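You operate a simulated robot arm through the tools that you are given. There is no shell and no other tool. Be economical: measure what you need, move in short steps, check, and stop when the job is done.

Carry out the task below with a simulated two-armed robot. There is one attempt and no reset: what you move stays moved.

JOB
On the top of the steel bench, fold the green cloth in half and then in half again.

The check looks at the end state, three seconds after you hand in, the way a careful person would. Anything else that was tipped, shoved, dropped, spilled or broken makes it a failure. Flat cloth is picked up by pressing the open fingertips on it (5 to 10 N) and closing them slowly along it; thin cloth reads only 2 to 8 mm in the jaws.

ROBOT AND FRAMES
Two 7-joint arms with two-finger parallel grippers on one trunk, on a base that drives. Base frame: it is fixed to the floor where the robot stands at the start and does not move with it; the origin is under the middle of the robot, x ahead of it, y to its left, z up. Lengths are in cm, angles in degrees, forces in N, time in s.
The left shoulder is at the start at [7, 16.3, 114.5], the right one opposite. Places, roughly: top of the steel bench [60, 20, 90]. Payload 3.43 kg a hand.
The tool frame of a hand sits at the grasp point between the pads (the TCP): z along the fingers, y along the line on which they close. The tips reach 3.4 cm beyond it. Largest opening 12.8 cm; finger width 2.4, thickness 1.2; the body of the gripper, 4.8 by 13 cm, starts 9.6 cm behind the TCP.
Orientation is that of the tool frame in the base frame, as a unit quaternion [w, x, y, z]. With the fingers straight down and closing along the base's y, the tool's x points along the base's -x, its y along +y and its z along -z.

CONTROLS
- The arms move only by the tool arm_command. It takes "left_motion", "right_motion" or both (then of equal length, played together; a hand with none holds still); each is a list that holds one entry, the list of rows, each a list of 7 numbers: the shift along the base's x, y, z in units of 25 mm (1.0 is 25 mm), then the turn, a rotation vector about the base's x, y, z in units of 4 degrees (1.0 is 4 degrees), then the closure, from 0 (fully open) to 1 (shut). In form: [[[dx, dy, dz, ax, ay, az, jaw], ...]]. A call has 1 to 20 rows; each row shifts and turns the commanded pose from where the row before left it. A call with a number of a shift or a turn outside -1 to 1 is refused whole. Rows are played at 5 a second. More than 5 cm and 8.6 degrees between two rows, or a gripper value outside its range, and nothing of the call is played. Where a pose cannot be reached the arm comes as near as it can. A force on the tool above 40 N (or 10 N above the force at the start of the call, whichever is more), or a blocked arm, ends the call early, and 0.2 s more pass. Each finger travels about 15.3 cm/s and halts on what it meets, pressing with about 28 N; the grip force reading is that of the motor and also rises with nothing between the fingers. The clock runs only during rows and for 0.2 s after the last one: add rows that do not move to give the fingers time. The reply holds the time, the measured pose of the TCP, the force on the tool along the base axes, the opening and the grip force, in the units named above and with some noise, and new pictures: "pictures" is both (left out), scene, wrist or none (wrist: the cameras of the hands that moved).
- Cameras (640 x 400 px; columns grow to the right, rows downward): "scene" is now at [13.19, 2.75, 137.38]; the picture's right is [0.31, -0.95, -0.00], its down [-0.54, -0.18, -0.82] and it looks along [0.78, 0.26, -0.57] (base axes); focal length 214 px, centre (320, 200). "left" rides on the left gripper at [7.6, 1.1, -16] in its tool frame; the picture's right is [-0.15, 0.99, 0.00], its down [-0.88, -0.13, -0.46] and it looks along [-0.45, -0.07, 0.89] (tool axes); focal length 234 px, centre (320, 200). "right" rides on the right gripper at [7.6, -1.1, -16] in its tool frame; the picture's right is [0.15, 0.99, 0.00], its down [-0.88, 0.13, -0.46] and it looks along [-0.45, 0.07, 0.89] (tool axes); focal length 234 px, centre (320, 200). There is no depth. A picture from a camera that has moved, and an enlarged one, comes with that camera's place and axes in the base frame and with its lens.
- raise_lower(by): slides the trunk up (or, below 0, down) by that many cm; the arms and the scene camera ride with it, the base frame stays. It gives what a move gives, with no picture.
- roll_base(legs): drives the robot by 1 to 6 legs, each [ahead, left, turn to the left] in cm, cm and degrees, along the robot's own axes; the way and the turn of a leg run together, so that a leg with both is an arc; at most 150 cm and 180 degrees a leg. The arms and the cameras ride along, it lands a little off, and it stops where it bumps. It gives what a move gives, and a new picture of the scene camera.
- aim_head(pan, tilt): turns the head with the scene camera to pan (to the left, within 86 degrees either way) and tilt (down, from -29 to 69), counted from straight ahead of the robot. It gives what a move gives, and a new picture of the scene camera.
- close_up(camera, box): a new picture of the part [left, top, right, bottom] of that camera's present view, enlarged. The clock stands still meanwhile.
- job_done(): hands the job in; it is judged then, once.

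Go step by step. Nothing tells you exact positions but the pictures and the camera data: compare them with the known pose of the tool, close in by small moves and look again before you grip or let go. The budget is 120 turns and 170 pictures, counting those below and the enlarged ones. Unless the task says otherwise, let go and move clear before handing in, and close with one line.

The tools are called after "Call:" as name(argument=value, ...) on one line, values as JSON. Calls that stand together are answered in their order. arm_command: Moves the arms, as the interface text tells. Its arguments: {"type":"object","properties":{"left_motion":{"type":"array","items":{"type":"array","items":{"type":"array","items":{"type":"number"}}}},"right_motion":{"type":"array","items":{"type":"array","items":{"type":"array","items":{"type":"number"}}}},"pictures":{"type":"string","enum":["both","scene","wrist","none"]}},"required":[]} The other tools are called the same way: raise_lower (by) slides the trunk up or down; roll_base (legs) drives the base; aim_head (pan, tilt) turns the head that bears the scene camera; close_up (camera, box) takes an enlarged picture of a part of a camera's view; job_done () hands the job in.

At the start:

```text
time: 0.0
left_ee_pos: [54.94, 24.26, 112.46]
left_tcp_rot: [0.001, 0.0, 1.0, -0.001]
left_force: [0.0, 0.6, 0.3]
left_width: 12.82
left_finger_force: 0.0
right_ee_pos: [69.64, -23.34, 122.72]
right_tcp_rot: [0.0, 0.0, 1.0, 0.0]
right_force: [-0.3, -0.7, 0.4]
right_width: 12.81
right_finger_force: 0.1
trunk travel left (down, up): [-62.5, 31.5]
robot x, y, heading: [0.04, 0.03, -0.2]
head pan, tilt: [18.2, 34.7]
```

scene: 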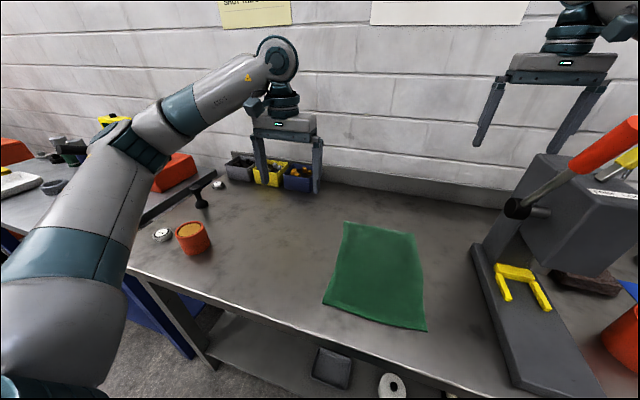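
right: 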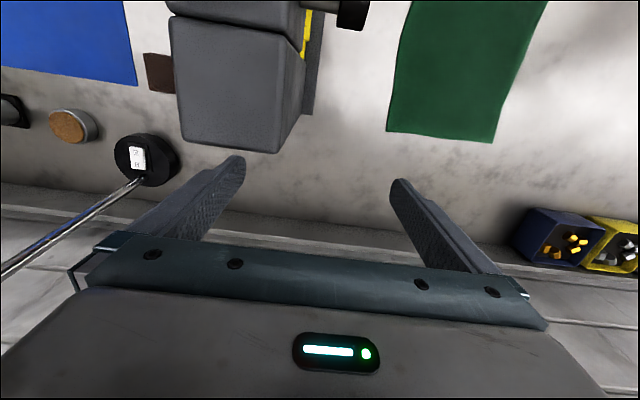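
left: 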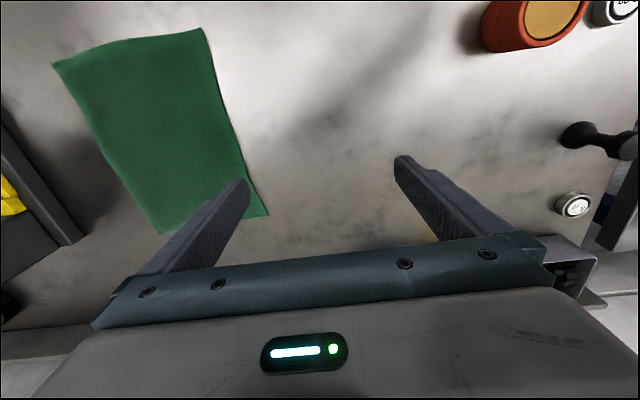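

The cloth is flat on the bench at z ≈ 90, with corners near (68.4,12), (69.3,-10), (39.8,-11.8) and (38.8,10.3). The press lever stands close to the right hand, so I look at it before moving.

Call:
aim_head(pan=-15, tilt=42)

```text
time: 1.0
left_ee_pos: [54.99, 24.22, 112.46]
left_tcp_rot: [-0.001, -0.001, 1.0, 0.0]
left_force: [0.2, -0.2, 0.0]
left_width: 12.81
left_finger_force: 0.2
right_ee_pos: [69.67, -23.3, 122.71]
right_tcp_rot: [-0.001, 0.001, 1.0, 0.0]
right_force: [-0.2, 0.1, 0.4]
right_width: 12.79
right_finger_force: 0.1
trunk travel left (down, up): [-62.5, 31.5]
robot x, y, heading: [0.03, -0.13, -0.1]
head pan, tilt: [-15.0, 42.0]
camera scene: at [12.89, -2.16, 136.28], right [-0.26, -0.97, 0.0], down [-0.65, 0.17, -0.74], along [0.72, -0.19, -0.67], focal length 214 px, centre (320, 200)
```

scene: 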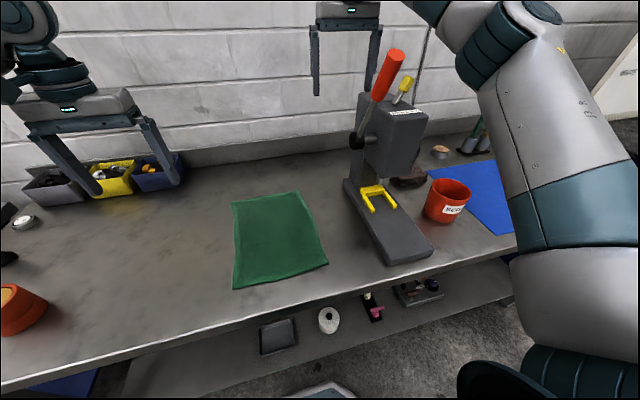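

The red lever is near (45–56, -22, up to 132), which is tight for the right forearm. I will raise the trunk, shift left and turn to face the cloth diagonally from the left.

Call:
raise_lower(by=20)

Call:
roll_base(legs=[[-3, 30, 0], [0, 0, -30]])

Call:
aim_head(pan=0, tilt=48)

```text
time: 3.2
left_ee_pos: [55.0, 24.31, 132.42]
left_tcp_rot: [-0.001, -0.001, 1.0, 0.0]
left_force: [-0.3, -0.2, 0.3]
left_width: 12.82
left_finger_force: 0.0
right_ee_pos: [69.73, -23.29, 142.85]
right_tcp_rot: [0.0, -0.001, 1.0, 0.0]
right_force: [0.0, 1.1, 0.0]
right_width: 12.77
right_finger_force: 0.1
trunk travel left (down, up): [-82.5, 11.5]
robot x, y, heading: [0.29, -0.18, 0.2]
head pan, tilt: [-15.0, 42.0]
```

```text
time: 6.7
left_ee_pos: [56.9, 21.87, 132.27]
left_tcp_rot: [0.0, 0.269, 0.963, -0.001]
left_force: [-1.0, -0.3, 0.3]
left_width: 12.78
left_finger_force: 0.0
right_ee_pos: [44.73, -26.47, 142.8]
right_tcp_rot: [0.0, 0.269, 0.963, 0.0]
right_force: [-0.3, 0.1, -0.3]
right_width: 12.8
right_finger_force: 0.1
trunk travel left (down, up): [-82.5, 11.5]
robot x, y, heading: [-2.71, 29.54, -31.0]
head pan, tilt: [-15.0, 42.0]
camera scene: at [7.09, 20.94, 156.28], right [-0.72, -0.69, 0.0], down [-0.46, 0.48, -0.74], along [0.51, -0.54, -0.67], focal length 214 px, centre (320, 200)
```

scene: 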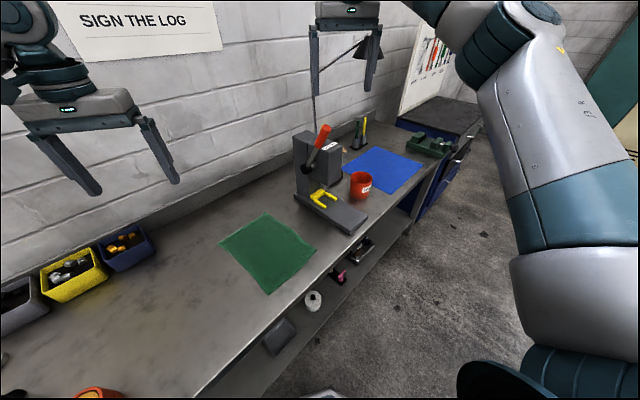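

```text
time: 7.5
left_ee_pos: [56.88, 21.61, 132.43]
left_tcp_rot: [0.001, 0.268, 0.963, 0.001]
left_force: [-0.5, -0.1, 0.7]
left_width: 12.8
left_finger_force: 0.1
right_ee_pos: [44.65, -26.52, 142.76]
right_tcp_rot: [0.0, 0.269, 0.963, 0.0]
right_force: [-0.1, -0.5, -0.2]
right_width: 12.8
right_finger_force: 0.1
trunk travel left (down, up): [-82.5, 11.5]
robot x, y, heading: [-2.58, 29.25, -31.1]
head pan, tilt: [0.0, 48.0]
camera scene: at [7.98, 22.76, 155.43], right [-0.52, -0.85, 0.0], down [-0.64, 0.39, -0.67], along [0.57, -0.35, -0.74], focal length 214 px, centre (320, 200)
```

scene: 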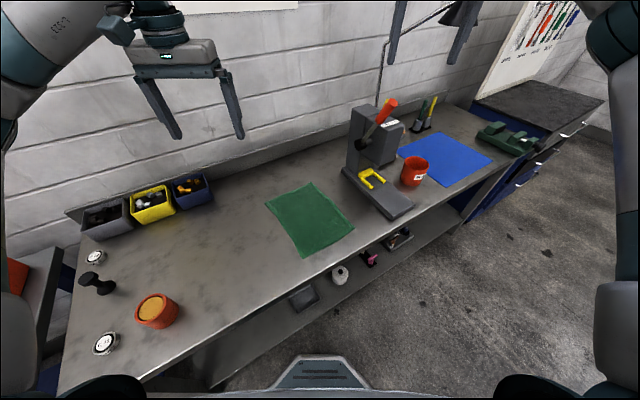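

The view is clear and the arms are free of the lever. I align the fingers with the base axes and bring both hands above the near corners, staying high.

Call:
arm_command(left_motion=[[[-0.82, -0.65, 0, 0, 0, 0.97, 0.2], [-0.82, -0.65, 0, 0, 0, 0.97, 0.4], [-0.82, -0.65, 0, 0, 0, 0.97, 0.6], [-0.82, -0.65, 0, 0, 0, 0.97, 0.7], [-0.82, -0.65, 0, 0, 0, 0.97, 0.7], [-0.82, -0.65, 0, 0, 0, 0.97, 0.7], [-0.82, -0.65, 0, 0, 0, 0.97, 0.7], [-0.82, -0.65, 0, 0, 0, 0.97, 0.7], [0, 0, 0, 0, 0, 0, 0.7]]], right_motion=[[[-0.18, 0.85, 0, 0, 0, 0.97, 0.2], [-0.18, 0.85, 0, 0, 0, 0.97, 0.4], [-0.18, 0.85, 0, 0, 0, 0.97, 0.6], [-0.18, 0.85, 0, 0, 0, 0.97, 0.7], [-0.18, 0.85, 0, 0, 0, 0.97, 0.7], [-0.18, 0.85, 0, 0, 0, 0.97, 0.7], [-0.18, 0.85, 0, 0, 0, 0.97, 0.7], [-0.18, 0.85, 0, 0, 0, 0.97, 0.7], [0, 0, 0, 0, 0, 0, 0.7]]], pictures="scene")

```text
time: 9.5
left_ee_pos: [40.27, 8.89, 132.39]
left_tcp_rot: [0.0, 0.001, 1.0, 0.0]
left_force: [0.7, 0.3, 0.1]
left_width: 3.85
left_finger_force: 0.1
right_ee_pos: [41.17, -9.71, 142.68]
right_tcp_rot: [0.0, 0.0, 1.0, -0.001]
right_force: [-0.4, 0.0, 0.1]
right_width: 3.85
right_finger_force: 0.0
trunk travel left (down, up): [-82.5, 11.5]
robot x, y, heading: [-3.01, 28.8, -31.1]
head pan, tilt: [0.0, 48.0]
camera scene: at [8.03, 22.83, 155.43], right [-0.52, -0.85, 0.0], down [-0.64, 0.39, -0.67], along [0.57, -0.35, -0.74], focal length 214 px, centre (320, 200)
```

scene: 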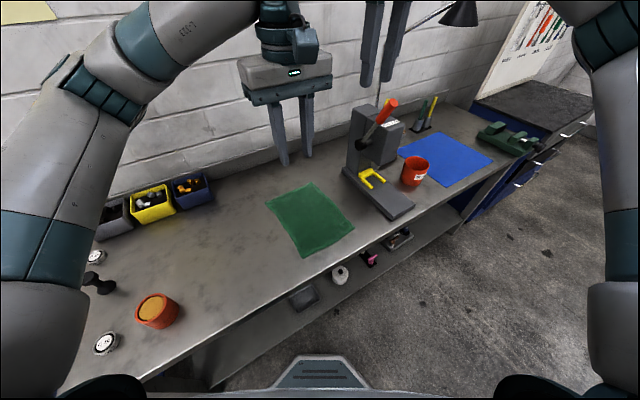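

Now I bring both hands down to about z = 100 (tips about 6 cm above the cloth).

Call:
arm_command(left_motion=[[[0, 0, -0.76, 0, 0, 0, 0.7], [0, 0, -0.76, 0, 0, 0, 0.7], [0, 0, -0.76, 0, 0, 0, 0.7], [0, 0, -0.76, 0, 0, 0, 0.7], [0, 0, -0.76, 0, 0, 0, 0.7], [0, 0, -0.76, 0, 0, 0, 0.7], [0, 0, -0.76, 0, 0, 0, 0.7], [0, 0, -0.76, 0, 0, 0, 0.7], [0, 0, -0.76, 0, 0, 0, 0.7], [0, 0, -0.76, 0, 0, 0, 0.7], [0, 0, -0.76, 0, 0, 0, 0.7], [0, 0, -0.76, 0, 0, 0, 0.7], [0, 0, -0.76, 0, 0, 0, 0.7], [0, 0, -0.76, 0, 0, 0, 0.7], [0, 0, -0.76, 0, 0, 0, 0.7], [0, 0, -0.76, 0, 0, 0, 0.7], [0, 0, -0.76, 0, 0, 0, 0.7]]], right_motion=[[[0, 0, -1, 0, 0, 0, 0.7], [0, 0, -1, 0, 0, 0, 0.7], [0, 0, -1, 0, 0, 0, 0.7], [0, 0, -1, 0, 0, 0, 0.7], [0, 0, -1, 0, 0, 0, 0.7], [0, 0, -1, 0, 0, 0, 0.7], [0, 0, -1, 0, 0, 0, 0.7], [0, 0, -1, 0, 0, 0, 0.7], [0, 0, -1, 0, 0, 0, 0.7], [0, 0, -1, 0, 0, 0, 0.7], [0, 0, -1, 0, 0, 0, 0.7], [0, 0, -1, 0, 0, 0, 0.7], [0, 0, -1, 0, 0, 0, 0.7], [0, 0, -1, 0, 0, 0, 0.7], [0, 0, -1, 0, 0, 0, 0.7], [0, 0, -1, 0, 0, 0, 0.7], [0, 0, -1, 0, 0, 0, 0.7]]])

```text
time: 13.1
left_ee_pos: [40.64, 8.71, 100.14]
left_tcp_rot: [0.0, 0.002, 1.0, -0.001]
left_force: [0.5, 0.9, -0.1]
left_width: 3.84
left_finger_force: 0.1
right_ee_pos: [41.29, -9.7, 100.12]
right_tcp_rot: [0.0, 0.002, 1.0, -0.001]
right_force: [0.1, -0.5, 0.4]
right_width: 3.83
right_finger_force: 0.2
trunk travel left (down, up): [-82.5, 11.5]
robot x, y, heading: [-2.7, 29.81, -31.3]
head pan, tilt: [0.0, 48.0]
camera scene: at [8.05, 22.77, 155.43], right [-0.52, -0.85, 0.0], down [-0.64, 0.39, -0.67], along [0.57, -0.35, -0.74], focal length 214 px, centre (320, 200)
camera right: at [33.65, -10.81, 116.03], right [-0.14, 0.99, 0.0], down [0.88, 0.13, 0.46], along [0.45, 0.07, -0.89], focal length 234 px, centre (320, 200)
camera left: at [33.0, 9.99, 115.98], right [0.15, 0.99, 0.0], down [0.88, -0.13, 0.46], along [0.45, -0.07, -0.89], focal length 234 px, centre (320, 200)
```

scene: 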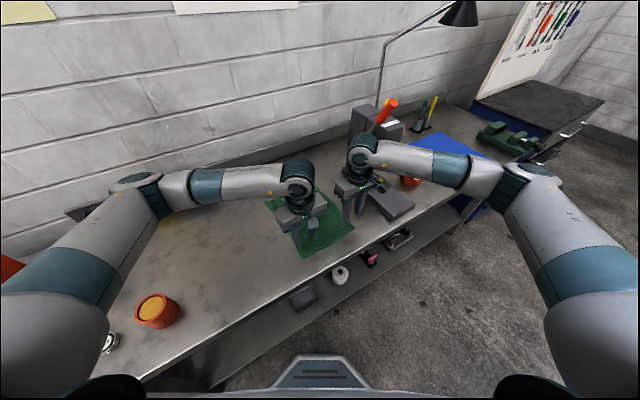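
right: 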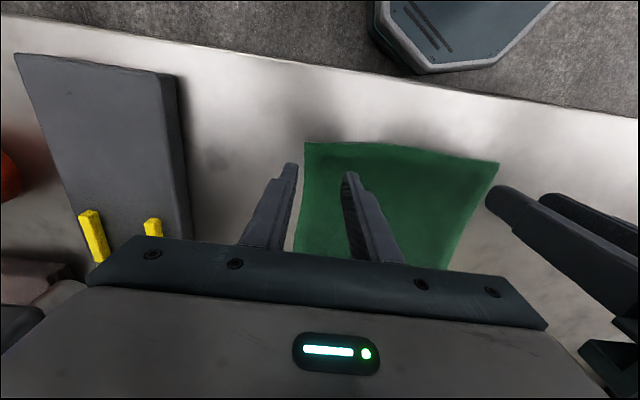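
left: 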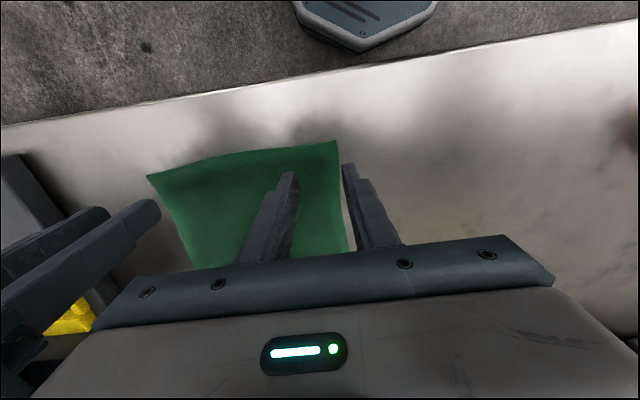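

Hands are over the near corners. I narrow the jaws to about 3 cm, centre both fingers on the cloth, and go down to just above it.

Call:
arm_command(left_motion=[[[0, -0.14, -0.8, 0, 0, 0, 0.77], [0, -0.14, -0.8, 0, 0, 0, 0.77], [0, 0, -0.6, 0, 0, 0, 0.77], [0, 0, -0.2, 0, 0, 0, 0.77], [0, 0, -0.08, 0, 0, 0, 0.77]]], right_motion=[[[0, 0.18, -0.8, 0, 0, 0, 0.77], [0, 0.18, -0.8, 0, 0, 0, 0.77], [0, 0, -0.6, 0, 0, 0, 0.77], [0, 0, -0.2, 0, 0, 0, 0.77], [0, 0, -0.08, 0, 0, 0, 0.77]]], pictures="wrist")

```text
time: 14.3
left_ee_pos: [40.29, 8.42, 93.85]
left_tcp_rot: [0.0, 0.001, 1.0, 0.0]
left_force: [0.4, 0.0, 0.4]
left_width: 2.95
left_finger_force: 0.0
right_ee_pos: [41.07, -8.54, 94.01]
right_tcp_rot: [-0.001, 0.002, 1.0, 0.0]
right_force: [-0.1, 0.5, -0.6]
right_width: 2.94
right_finger_force: 0.1
trunk travel left (down, up): [-82.5, 11.5]
robot x, y, heading: [-2.87, 29.38, -31.1]
head pan, tilt: [0.0, 48.0]
camera right: at [33.45, -9.72, 109.92], right [-0.14, 0.99, 0.0], down [0.88, 0.13, 0.46], along [0.45, 0.07, -0.89], focal length 234 px, centre (320, 200)
camera left: at [32.81, 9.54, 109.84], right [0.15, 0.99, 0.0], down [0.88, -0.13, 0.46], along [0.45, -0.07, -0.89], focal length 234 px, centre (320, 200)
```

right: 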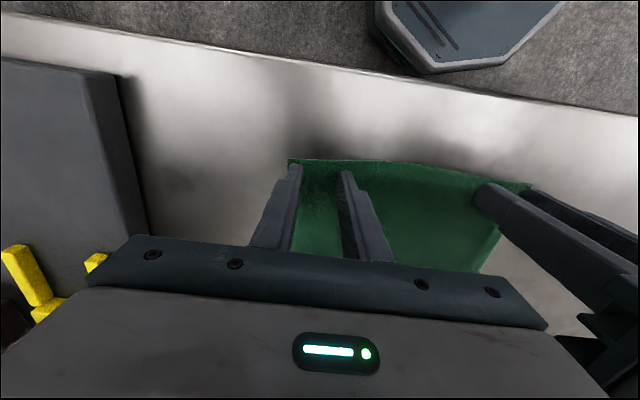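
left: 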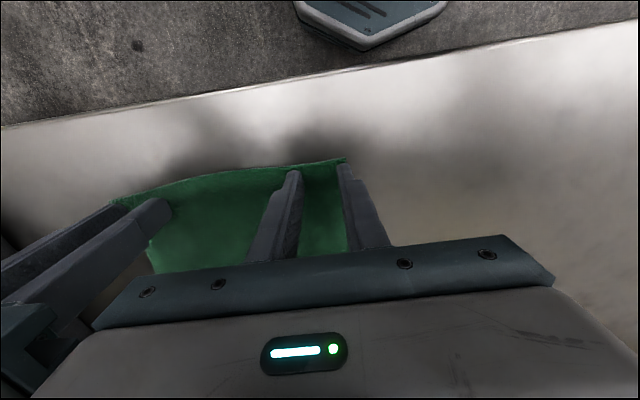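

Outer fingers are right at the side edges, so I shift both slightly inward and press down in small steps.

Call:
arm_command(left_motion=[[[0, -0.24, 0, 0, 0, 0, 0.77], [0, 0, -0.1, 0, 0, 0, 0.77], [0, 0, -0.1, 0, 0, 0, 0.77], [0, 0, 0, 0, 0, 0, 0.77]]], right_motion=[[[0, 0.16, 0, 0, 0, 0, 0.77], [0, 0, -0.12, 0, 0, 0, 0.77], [0, 0, -0.12, 0, 0, 0, 0.77], [0, 0, 0, 0, 0, 0, 0.77]]], pictures="none")

```text
time: 15.3
left_ee_pos: [40.43, 7.64, 93.73]
left_tcp_rot: [0.002, 0.002, 1.0, -0.002]
left_force: [4.0, 0.5, 18.3]
left_width: 2.91
left_finger_force: 0.0
right_ee_pos: [41.04, -8.19, 93.78]
right_tcp_rot: [0.002, 0.002, 1.0, -0.001]
right_force: [1.0, -2.1, 11.5]
right_width: 2.9
right_finger_force: 0.1
trunk travel left (down, up): [-82.5, 11.5]
robot x, y, heading: [-3.21, 29.37, -31.1]
head pan, tilt: [0.0, 48.0]
```

Both are in contact; I ease the left to about 8 N, then close slowly.

Call:
arm_command(left_motion=[[[0, 0, 0.06, 0, 0, 0, 0.77], [0, 0, 0, 0, 0, 0, 0.79], [0, 0, 0, 0, 0, 0, 0.81], [0, 0, 0, 0, 0, 0, 0.83], [0, 0, 0, 0, 0, 0, 0.85], [0, 0, 0, 0, 0, 0, 0.87], [0, 0, 0, 0, 0, 0, 0.89], [0, 0, 0, 0, 0, 0, 0.91], [0, 0, 0, 0, 0, 0, 0.93], [0, 0, 0, 0, 0, 0, 0.95], [0, 0, 0, 0, 0, 0, 0.97], [0, 0, 0, 0, 0, 0, 1], [0, 0, 0, 0, 0, 0, 1], [0, 0, 0, 0, 0, 0, 1]]], right_motion=[[[0, 0, 0.02, 0, 0, 0, 0.77], [0, 0, 0, 0, 0, 0, 0.79], [0, 0, 0, 0, 0, 0, 0.81], [0, 0, 0, 0, 0, 0, 0.83], [0, 0, 0, 0, 0, 0, 0.85], [0, 0, 0, 0, 0, 0, 0.87], [0, 0, 0, 0, 0, 0, 0.89], [0, 0, 0, 0, 0, 0, 0.91], [0, 0, 0, 0, 0, 0, 0.93], [0, 0, 0, 0, 0, 0, 0.95], [0, 0, 0, 0, 0, 0, 0.97], [0, 0, 0, 0, 0, 0, 1], [0, 0, 0, 0, 0, 0, 1], [0, 0, 0, 0, 0, 0, 1]]], pictures="wrist")

```text
time: 18.3
left_ee_pos: [40.3, 7.74, 93.75]
left_tcp_rot: [0.001, 0.001, 1.0, -0.001]
left_force: [-0.1, -0.7, 3.8]
left_width: 0.0
left_finger_force: 27.6
right_ee_pos: [41.0, -8.26, 93.67]
right_tcp_rot: [0.001, 0.002, 1.0, -0.002]
right_force: [0.4, 0.3, 21.6]
right_width: 0.41
right_finger_force: 28.1
trunk travel left (down, up): [-82.5, 11.5]
robot x, y, heading: [-2.9, 29.57, -31.2]
head pan, tilt: [0.0, 48.0]
camera right: at [33.42, -9.24, 109.58], right [-0.14, 0.99, 0.0], down [0.88, 0.13, 0.46], along [0.45, 0.06, -0.89], focal length 234 px, centre (320, 200)
camera left: at [32.67, 9.02, 109.68], right [0.15, 0.99, 0.0], down [0.88, -0.13, 0.46], along [0.45, -0.07, -0.89], focal length 234 px, centre (320, 200)
```

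right: 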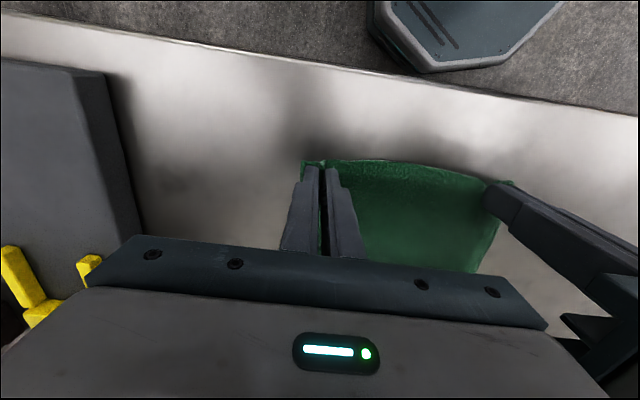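
left: 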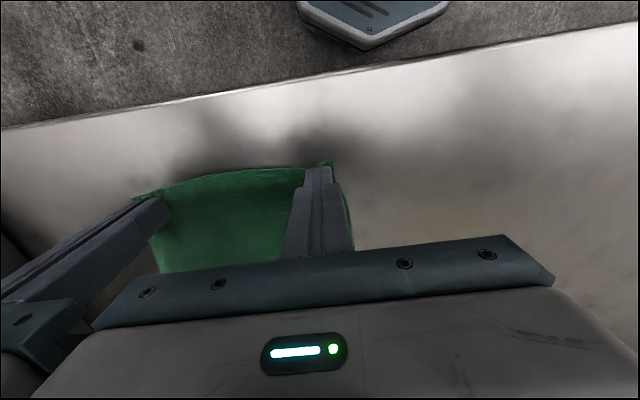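

The right hand has cloth (4 mm); the left missed because its press force was too low. I retry the left with about 10–12 N.

Call:
arm_command(left_motion=[[[0, 0, 0.2, 0, 0, 0, 0.77], [0, 0.1, 0.1, 0, 0, 0, 0.77], [0, 0, 0, 0, 0, 0, 0.77], [0, 0, -0.2, 0, 0, 0, 0.77], [0, 0, -0.1, 0, 0, 0, 0.77], [0, 0, -0.03, 0, 0, 0, 0.77], [0, 0, 0, 0, 0, 0, 0.77]]], pictures="none")

```text
time: 19.9
left_ee_pos: [40.28, 7.87, 93.8]
left_tcp_rot: [0.001, 0.001, 1.0, -0.001]
left_force: [1.8, 1.5, 6.5]
left_width: 2.94
left_finger_force: 0.1
right_ee_pos: [41.0, -8.2, 93.66]
right_tcp_rot: [0.0, 0.002, 1.0, -0.001]
right_force: [0.9, -1.3, 21.8]
right_width: 0.4
right_finger_force: 27.6
trunk travel left (down, up): [-82.5, 11.5]
robot x, y, heading: [-3.14, 29.71, -31.3]
head pan, tilt: [0.0, 48.0]
```

Call:
arm_command(left_motion=[[[0, 0, -0.03, 0, 0, 0, 0.77], [0, 0, 0, 0, 0, 0, 0.79], [0, 0, 0, 0, 0, 0, 0.81], [0, 0, -0.01, 0, 0, 0, 0.83], [0, 0, 0, 0, 0, 0, 0.85], [0, 0, -0.01, 0, 0, 0, 0.87], [0, 0, 0, 0, 0, 0, 0.89], [0, 0, 0, 0, 0, 0, 0.91], [0, 0, 0, 0, 0, 0, 0.93], [0, 0, 0, 0, 0, 0, 0.95], [0, 0, 0, 0, 0, 0, 0.97], [0, 0, 0, 0, 0, 0, 1], [0, 0, 0, 0, 0, 0, 1], [0, 0, 0, 0, 0, 0, 1]]], pictures="wrist")

```text
time: 22.9
left_ee_pos: [40.09, 7.76, 93.66]
left_tcp_rot: [0.001, 0.001, 1.0, -0.002]
left_force: [1.3, -6.5, 37.0]
left_width: 0.45
left_finger_force: 28.6
right_ee_pos: [40.81, -8.24, 93.72]
right_tcp_rot: [0.002, 0.002, 1.0, 0.001]
right_force: [0.5, 4.7, 10.3]
right_width: 0.37
right_finger_force: 26.9
trunk travel left (down, up): [-82.5, 11.5]
robot x, y, heading: [-2.76, 29.48, -31.4]
head pan, tilt: [0.0, 48.0]
camera left: at [32.56, 9.08, 109.53], right [0.15, 0.99, 0.0], down [0.88, -0.13, 0.46], along [0.45, -0.07, -0.89], focal length 234 px, centre (320, 200)
```

left: 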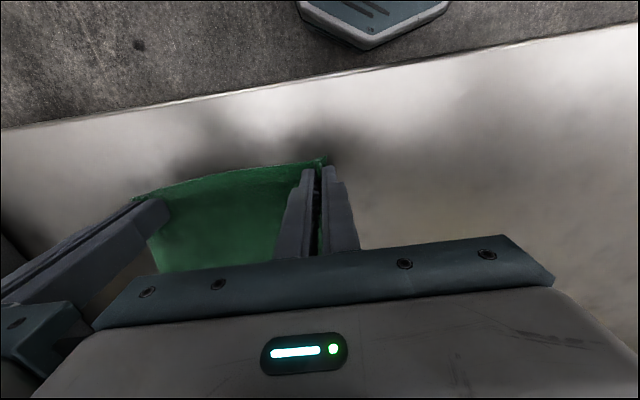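

Both corners are held (4–5 mm). I lift along the first half of the arc and look.

Call:
arm_command(left_motion=[[[0.083, 0.029, 0.8, 0, 0, 0, 1], [0.245, 0.029, 0.775, 0, 0, 0, 1], [0.401, 0.029, 0.727, 0, 0, 0, 1], [0.544, 0.029, 0.657, 0, 0, 0, 1], [0.67, 0.029, 0.567, 0, 0, 0, 1], [0.777, 0.029, 0.46, 0, 0, 0, 1], [0.86, 0.029, 0.339, 0, 0, 0, 1], [0.916, 0.029, 0.207, 0, 0, 0, 1], [0.944, 0.029, 0.07, 0, 0, 0, 1]]], right_motion=[[[0.083, 0.029, 0.8, 0, 0, 0, 1], [0.245, 0.029, 0.775, 0, 0, 0, 1], [0.401, 0.029, 0.727, 0, 0, 0, 1], [0.544, 0.029, 0.657, 0, 0, 0, 1], [0.67, 0.029, 0.567, 0, 0, 0, 1], [0.777, 0.029, 0.46, 0, 0, 0, 1], [0.86, 0.029, 0.339, 0, 0, 0, 1], [0.916, 0.029, 0.207, 0, 0, 0, 1], [0.944, 0.029, 0.07, 0, 0, 0, 1]]])

```text
time: 24.9
left_ee_pos: [54.18, 8.4, 104.95]
left_tcp_rot: [-0.001, 0.002, 1.0, -0.001]
left_force: [0.1, -0.6, -0.6]
left_width: 0.46
left_finger_force: 28.0
right_ee_pos: [54.68, -7.56, 105.08]
right_tcp_rot: [0.0, 0.002, 1.0, 0.0]
right_force: [0.0, 1.6, 0.5]
right_width: 0.37
right_finger_force: 28.4
trunk travel left (down, up): [-82.5, 11.5]
robot x, y, heading: [-3.01, 29.51, -31.3]
head pan, tilt: [0.0, 48.0]
camera scene: at [8.18, 22.89, 155.41], right [-0.52, -0.85, 0.0], down [-0.64, 0.39, -0.67], along [0.57, -0.35, -0.74], focal length 214 px, centre (320, 200)
camera right: at [47.2, -8.66, 121.0], right [-0.14, 0.99, 0.0], down [0.88, 0.13, 0.46], along [0.45, 0.07, -0.89], focal length 234 px, centre (320, 200)
camera left: at [46.62, 9.67, 120.8], right [0.15, 0.99, 0.0], down [0.88, -0.13, 0.45], along [0.45, -0.07, -0.89], focal length 234 px, centre (320, 200)
```

scene: 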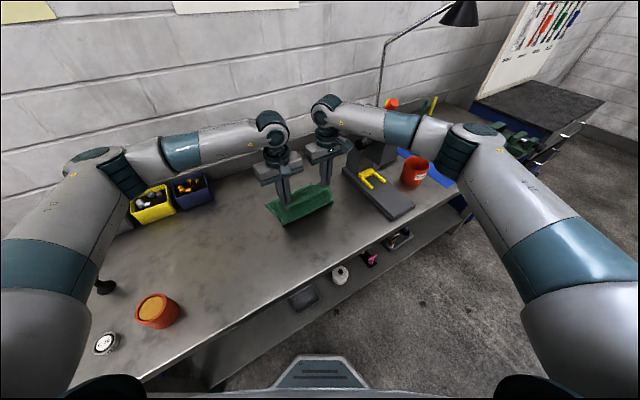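
right: 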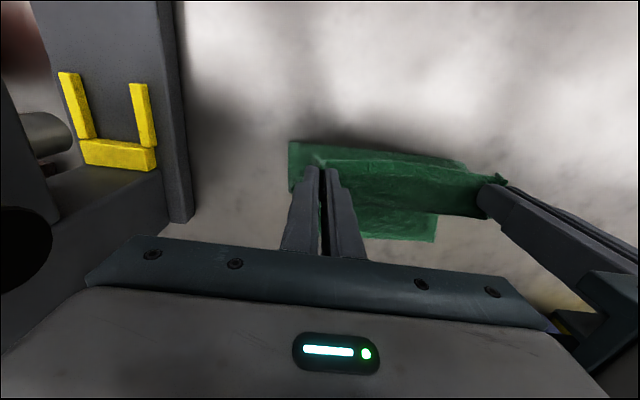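
left: 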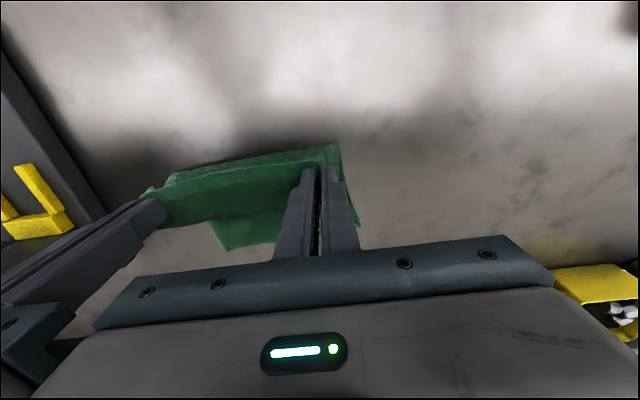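

The cloth lifts well, but the right forearm is nearing the lever. I tilt both hands back (wrists toward the robot) to keep that forearm away, then check.

Call:
arm_command(left_motion=[[[0, 0, 0, 0, -1, 0, 1], [0, 0, 0, 0, -1, 0, 1], [0, 0, 0, 0, -1, 0, 1], [0, 0, 0, 0, -1, 0, 1], [0, 0, 0, 0, -1, 0, 1], [0, 0, 0, 0, -1, 0, 1], [0, 0, 0, 0, -1, 0, 1]]], right_motion=[[[0, 0, 0, 0, -1, 0, 1], [0, 0, 0, 0, -1, 0, 1], [0, 0, 0, 0, -1, 0, 1], [0, 0, 0, 0, -1, 0, 1], [0, 0, 0, 0, -1, 0, 1], [0, 0, 0, 0, -1, 0, 1], [0, 0, 0, 0, -1, 0, 1]]], pictures="none")

Call:
close_up(camera="scene", box=[200, 60, 520, 260])

```text
time: 26.5
left_ee_pos: [53.91, 8.43, 104.88]
left_tcp_rot: [0.243, 0.002, 0.97, 0.001]
left_force: [-1.4, -1.3, -0.7]
left_width: 0.43
left_finger_force: 27.8
right_ee_pos: [54.82, -7.68, 105.02]
right_tcp_rot: [0.243, 0.002, 0.97, 0.0]
right_force: [-1.4, 1.7, -0.1]
right_width: 0.39
right_finger_force: 27.9
trunk travel left (down, up): [-82.5, 11.5]
robot x, y, heading: [-2.91, 29.8, -31.4]
head pan, tilt: [0.0, 48.0]
```

```text
2.00 times, centred on (360, 160) of scene
camera zoom: at [7.92, 22.74, 155.43], right [-0.52, -0.85, 0.0], down [-0.64, 0.39, -0.67], along [0.57, -0.35, -0.74], focal length 429 px, centre (240, 280)
```

zoom: 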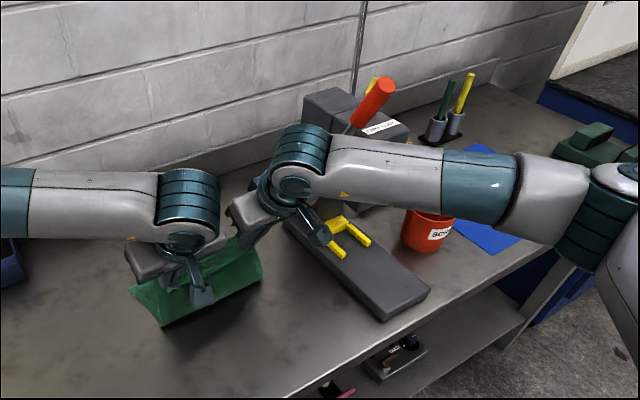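

Clearance is good now. I continue the second half of the arc.

Call:
arm_command(left_motion=[[[0.822, 0.029, -0.063, 0, 0, 0, 1], [0.798, 0.029, -0.187, 0, 0, 0, 1], [0.749, 0.029, -0.306, 0, 0, 0, 1], [0.677, 0.029, -0.416, 0, 0, 0, 1], [0.584, 0.029, -0.513, 0, 0, 0, 1], [0.474, 0.029, -0.594, 0, 0, 0, 1]]], right_motion=[[[0.822, 0.029, -0.063, 0, 0, 0, 1], [0.798, 0.029, -0.187, 0, 0, 0, 1], [0.749, 0.029, -0.306, 0, 0, 0, 1], [0.677, 0.029, -0.416, 0, 0, 0, 1], [0.584, 0.029, -0.513, 0, 0, 0, 1], [0.474, 0.029, -0.594, 0, 0, 0, 1]]])

```text
time: 27.9
left_ee_pos: [64.62, 8.77, 99.73]
left_tcp_rot: [0.241, 0.002, 0.97, 0.0]
left_force: [-0.9, -0.1, -0.2]
left_width: 0.43
left_finger_force: 27.6
right_ee_pos: [65.02, -7.18, 99.58]
right_tcp_rot: [0.242, 0.001, 0.97, 0.001]
right_force: [0.2, 0.8, 0.2]
right_width: 0.38
right_finger_force: 27.6
trunk travel left (down, up): [-82.5, 11.5]
robot x, y, heading: [-2.98, 29.22, -31.3]
head pan, tilt: [0.0, 48.0]
camera scene: at [8.13, 22.82, 155.42], right [-0.52, -0.85, 0.0], down [-0.64, 0.39, -0.67], along [0.57, -0.35, -0.74], focal length 214 px, centre (320, 200)
camera right: at [50.79, -8.29, 110.12], right [-0.13, 0.99, -0.07], down [0.56, 0.13, 0.82], along [0.82, 0.07, -0.57], focal length 234 px, centre (320, 200)
camera left: at [50.4, 10.03, 110.29], right [0.13, 0.99, 0.07], down [0.56, -0.13, 0.81], along [0.81, -0.07, -0.58], focal length 234 px, centre (320, 200)
```

scene: 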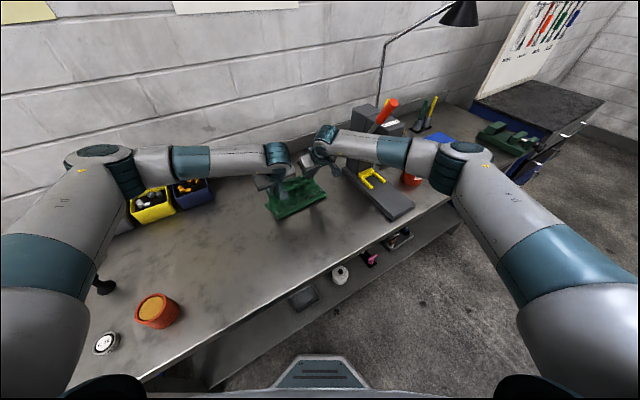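
right: 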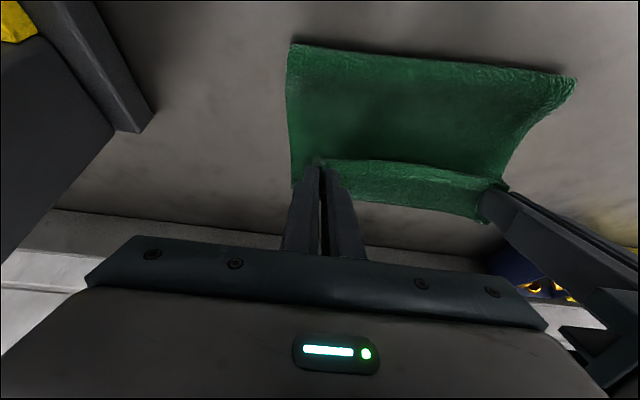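
left: 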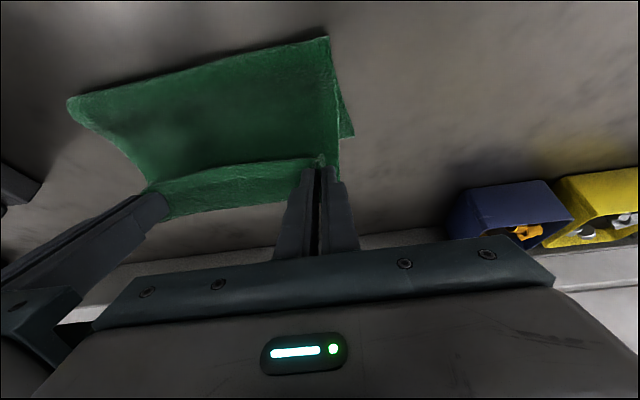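

Call:
arm_command(left_motion=[[[0.4, 0.029, -0.657, 0, 0, 0, 1], [0.25, 0.029, -0.7, 0, 0, 0, 1], [0.05, 0.029, -0.5, 0, 0, 0, 1], [0, 0, 0, 0, 0, 0, 1]]], right_motion=[[[0.4, 0.029, -0.657, 0, 0, 0, 1], [0.25, 0.029, -0.7, 0, 0, 0, 1], [0.15, 0.029, -0.5, 0, 0, 0, 1], [0, 0, 0, 0, 0, 0, 1]]], pictures="wrist")

Call:
close_up(camera="scene", box=[220, 100, 420, 225])

```text
time: 28.9
left_ee_pos: [66.01, 8.91, 95.04]
left_tcp_rot: [0.241, 0.001, 0.97, 0.0]
left_force: [-0.7, 0.6, 0.7]
left_width: 0.4
left_finger_force: 27.9
right_ee_pos: [67.03, -6.75, 94.97]
right_tcp_rot: [0.242, 0.001, 0.97, 0.0]
right_force: [-0.5, 1.0, 1.9]
right_width: 0.38
right_finger_force: 27.9
trunk travel left (down, up): [-82.5, 11.5]
robot x, y, heading: [-2.6, 29.42, -31.2]
head pan, tilt: [0.0, 48.0]
camera right: at [52.85, -7.9, 105.55], right [-0.13, 0.99, -0.07], down [0.56, 0.13, 0.82], along [0.82, 0.07, -0.57], focal length 234 px, centre (320, 200)
camera left: at [51.87, 10.18, 105.45], right [0.13, 0.99, 0.07], down [0.56, -0.13, 0.82], along [0.82, -0.07, -0.57], focal length 234 px, centre (320, 200)
```

right: 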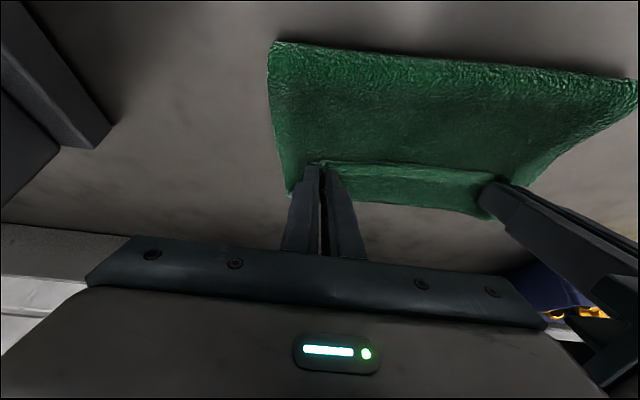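
left: 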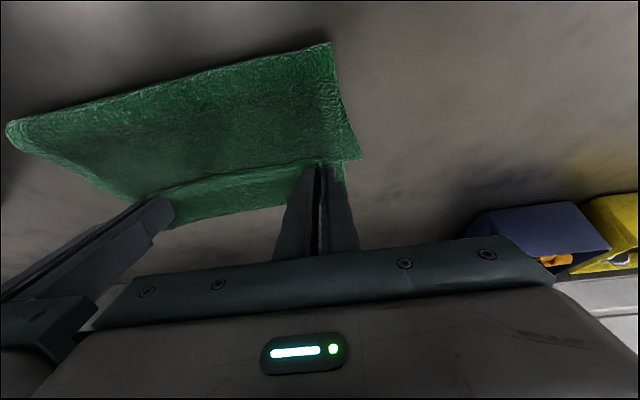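

```text
3.20 times, centred on (320, 162) of scene
camera zoom: at [8.01, 22.81, 155.43], right [-0.52, -0.85, 0.0], down [-0.64, 0.39, -0.67], along [0.57, -0.35, -0.74], focal length 686 px, centre (320, 320)
```

zoom: 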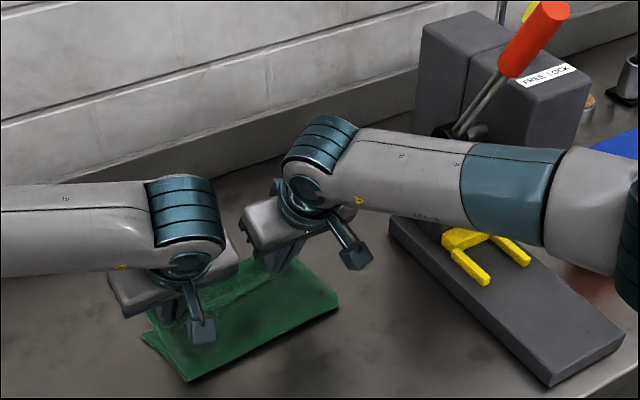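

The bottom layer seems to have slid forward by a few centimetres. I zoom in on the wrist views to measure the offset.

Call:
close_up(camera="left", box=[130, 30, 450, 230])

Call:
close_up(camera="right", box=[220, 30, 540, 230])

```text
2.00 times, centred on (290, 130) of left
camera zoom: at [51.87, 10.18, 105.45], right [0.13, 0.99, 0.07], down [0.56, -0.13, 0.82], along [0.82, -0.07, -0.57], focal length 468 px, centre (380, 340)
```

zoom: 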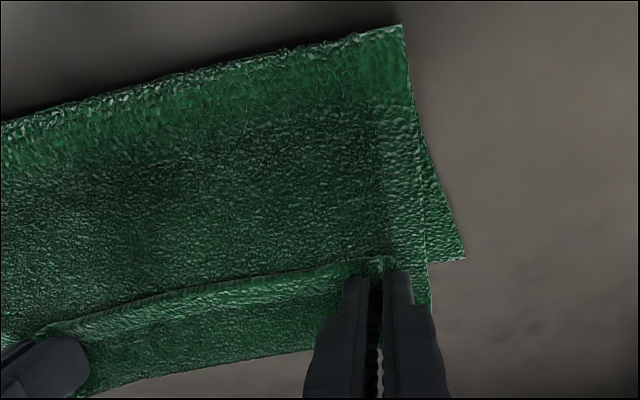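

```text
2.00 times, centred on (380, 130) of right
camera zoom: at [52.85, -7.9, 105.55], right [-0.13, 0.99, -0.07], down [0.56, 0.13, 0.82], along [0.82, 0.07, -0.57], focal length 468 px, centre (200, 340)
```

zoom: 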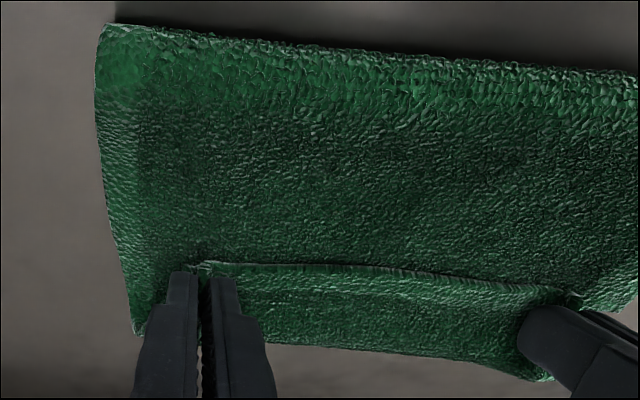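

The bottom layer is still in place at about x = 68.4, but the top edge has curled under because the hands did not turn with the fold. I lift back a little and tilt the fingers further forward so the edge unrolls.

Call:
arm_command(left_motion=[[[-0.3, 0, 0.8, 0, -1, 0, 1], [-0.5, 0, 0.8, 0, -1, 0, 1], [-0.5, 0, 0.8, 0, -1, 0, 1], [-0.5, 0, 0.8, 0, -1, 0, 1], [-0.3, 0, 0, 0, -1, 0, 1], [0, 0, 0, 0, -1, 0, 1], [0, 0, 0, 0, -1, 0, 1], [0, 0, 0, 0, -1, 0, 1], [0, 0, 0, 0, -1, 0, 1]]], right_motion=[[[-0.3, 0, 0.8, 0, -1, 0, 1], [-0.5, 0, 0.8, 0, -1, 0, 1], [-0.5, 0, 0.8, 0, -1, 0, 1], [-0.5, 0, 0.8, 0, -1, 0, 1], [-0.3, 0, 0, 0, -1, 0, 1], [0, 0, 0, 0, -1, 0, 1], [0, 0, 0, 0, -1, 0, 1], [0, 0, 0, 0, -1, 0, 1], [0, 0, 0, 0, -1, 0, 1]]])

```text
time: 30.9
left_ee_pos: [60.87, 9.07, 103.01]
left_tcp_rot: [0.531, 0.001, 0.847, 0.001]
left_force: [-0.6, -0.6, 0.3]
left_width: 0.41
left_finger_force: 28.4
right_ee_pos: [61.8, -6.98, 103.31]
right_tcp_rot: [0.5, 0.001, 0.866, 0.001]
right_force: [-0.7, 0.1, 0.1]
right_width: 0.36
right_finger_force: 28.1
right hand out of reach, approached as far as the arm can: row 9
trunk travel left (down, up): [-82.5, 11.5]
robot x, y, heading: [-2.93, 29.68, -31.1]
head pan, tilt: [0.0, 48.0]
camera scene: at [8.03, 22.8, 155.43], right [-0.52, -0.85, 0.0], down [-0.64, 0.39, -0.67], along [0.57, -0.35, -0.74], focal length 214 px, centre (320, 200)
camera right: at [44.19, -8.0, 104.64], right [-0.07, 0.99, -0.12], down [0.04, 0.13, 0.99], along [1.0, 0.07, -0.05], focal length 234 px, centre (320, 200)
camera left: at [43.17, 10.32, 103.21], right [0.07, 0.99, 0.13], down [-0.02, -0.13, 0.99], along [1.0, -0.07, 0.02], focal length 234 px, centre (320, 200)
```

scene: 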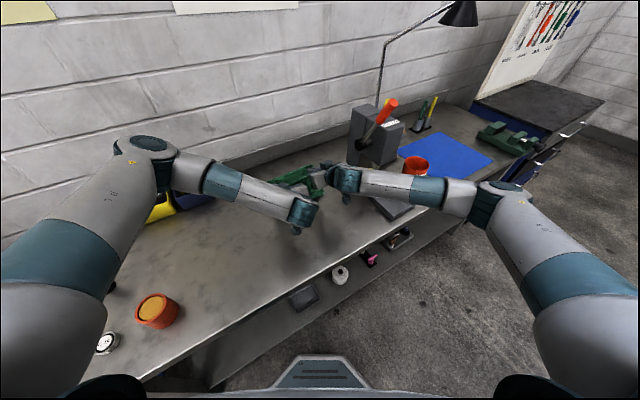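
right: 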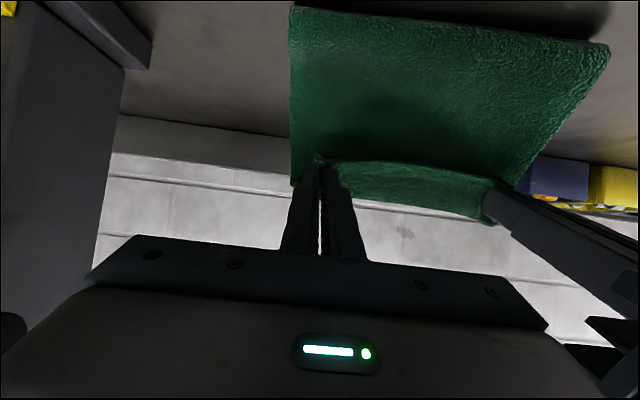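
left: 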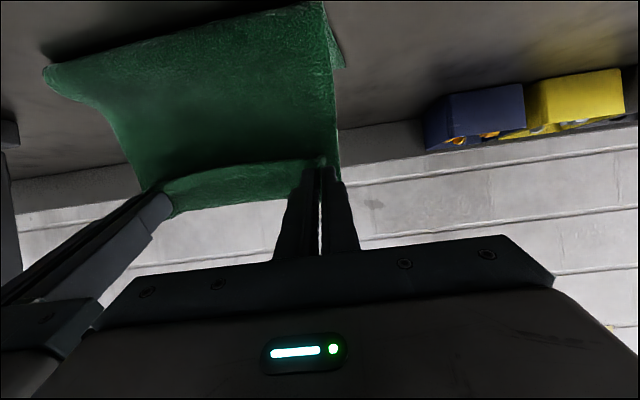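

The grip across the edge can't turn with the cloth, so this fold would leave a curl. I reverse the arc to lay the cloth flat again, then regrip with the fingers closing along x so the cloth can pivot freely at the tips.

Call:
arm_command(left_motion=[[[-0.4, 0, 0.1, 0, 1, 0, 1], [-0.4, 0, 0.1, 0, 1, 0, 1], [-0.4, 0, 0.1, 0, 1, 0, 1], [-0.4, 0, 0.1, 0, 1, 0, 1], [-0.4, 0, 0.1, 0, 1, 0, 1], [-0.4, 0, 0.1, 0, 1, 0, 1], [-0.6, 0, 0, 0, 1, 0, 1], [-0.6, 0, 0, 0, 1, 0, 1], [-0.6, 0, 0, 0, 1, 0, 1], [-0.6, -0.06, -0.6, 0, 1, 0, 1], [-0.6, -0.06, -0.6, 0, 1, 0, 1], [-0.6, -0.06, -0.6, 0, 1, 0, 1], [-0.6, -0.06, -0.6, 0, 1, 0, 1], [-0.6, -0.06, -0.6, 0, 1, 0, 1], [-0.6, -0.06, -0.6, 0, 1, 0, 1], [-0.6, 0, -0.4, 0, 1, 0, 1]]], right_motion=[[[-0.4, 0, 0.1, 0, 1, 0, 1], [-0.4, 0, 0.1, 0, 1, 0, 1], [-0.4, 0, 0.1, 0, 1, 0, 1], [-0.4, 0, 0.1, 0, 1, 0, 1], [-0.4, 0, 0.1, 0, 1, 0, 1], [-0.4, 0, 0.1, 0, 1, 0, 1], [-0.6, 0, 0, 0, 1, 0, 1], [-0.6, 0, 0, 0, 1, 0, 1], [-0.6, 0, 0, 0, 1, 0, 1], [-0.6, -0.08, -0.6, 0, 1, 0, 1], [-0.6, -0.08, -0.6, 0, 1, 0, 1], [-0.6, -0.08, -0.6, 0, 1, 0, 1], [-0.6, -0.08, -0.6, 0, 1, 0, 1], [-0.6, -0.08, -0.6, 0, 1, 0, 1], [-0.6, -0.08, -0.6, 0, 1, 0, 1], [-0.6, 0, -0.4, 0, 0, 0, 1]]])

```text
time: 34.3
left_ee_pos: [39.79, 8.11, 94.47]
left_tcp_rot: [0.0, 0.002, 1.0, 0.0]
left_force: [0.9, -4.5, 0.2]
left_width: 0.41
left_finger_force: 28.6
right_ee_pos: [40.37, -8.33, 94.48]
right_tcp_rot: [0.0, 0.001, 1.0, 0.0]
right_force: [0.4, 3.9, -0.8]
right_width: 0.36
right_finger_force: 27.7
trunk travel left (down, up): [-82.5, 11.5]
robot x, y, heading: [-3.07, 29.28, -31.3]
head pan, tilt: [0.0, 48.0]
camera scene: at [7.93, 22.76, 155.44], right [-0.52, -0.85, 0.0], down [-0.64, 0.39, -0.67], along [0.57, -0.35, -0.74], focal length 214 px, centre (320, 200)
camera right: at [32.82, -9.33, 110.47], right [-0.14, 0.99, 0.0], down [0.88, 0.13, 0.46], along [0.45, 0.07, -0.89], focal length 234 px, centre (320, 200)
camera left: at [32.17, 9.34, 110.48], right [0.15, 0.99, 0.0], down [0.88, -0.13, 0.46], along [0.45, -0.07, -0.89], focal length 234 px, centre (320, 200)
```

scene: 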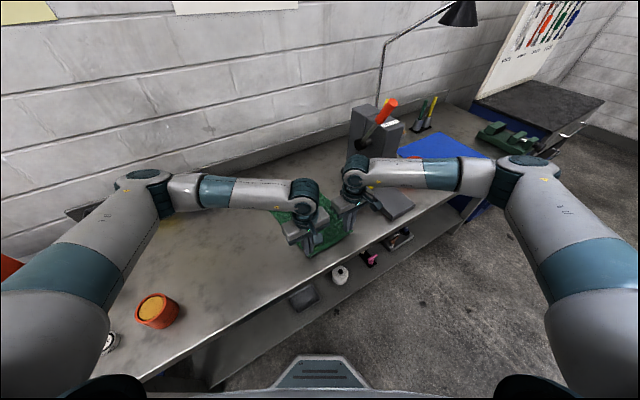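
right: 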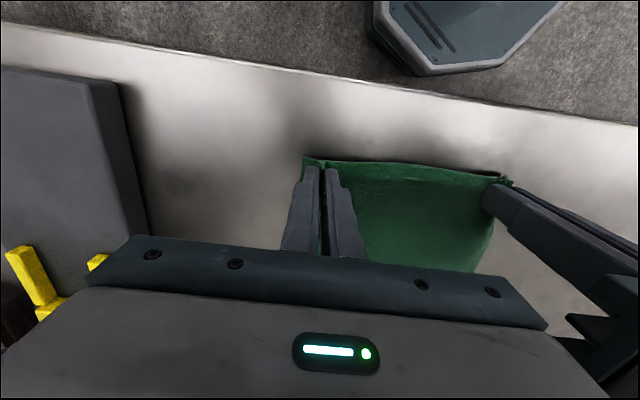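
left: 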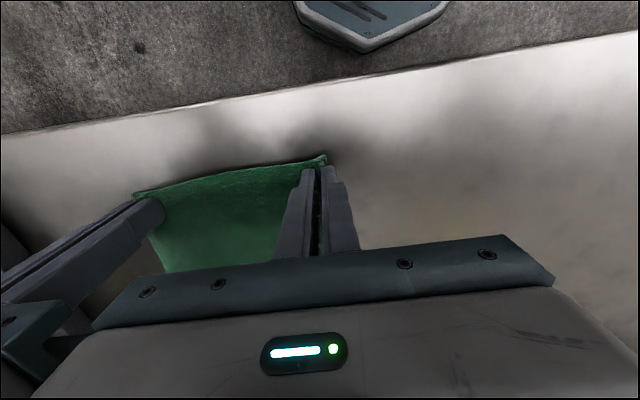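

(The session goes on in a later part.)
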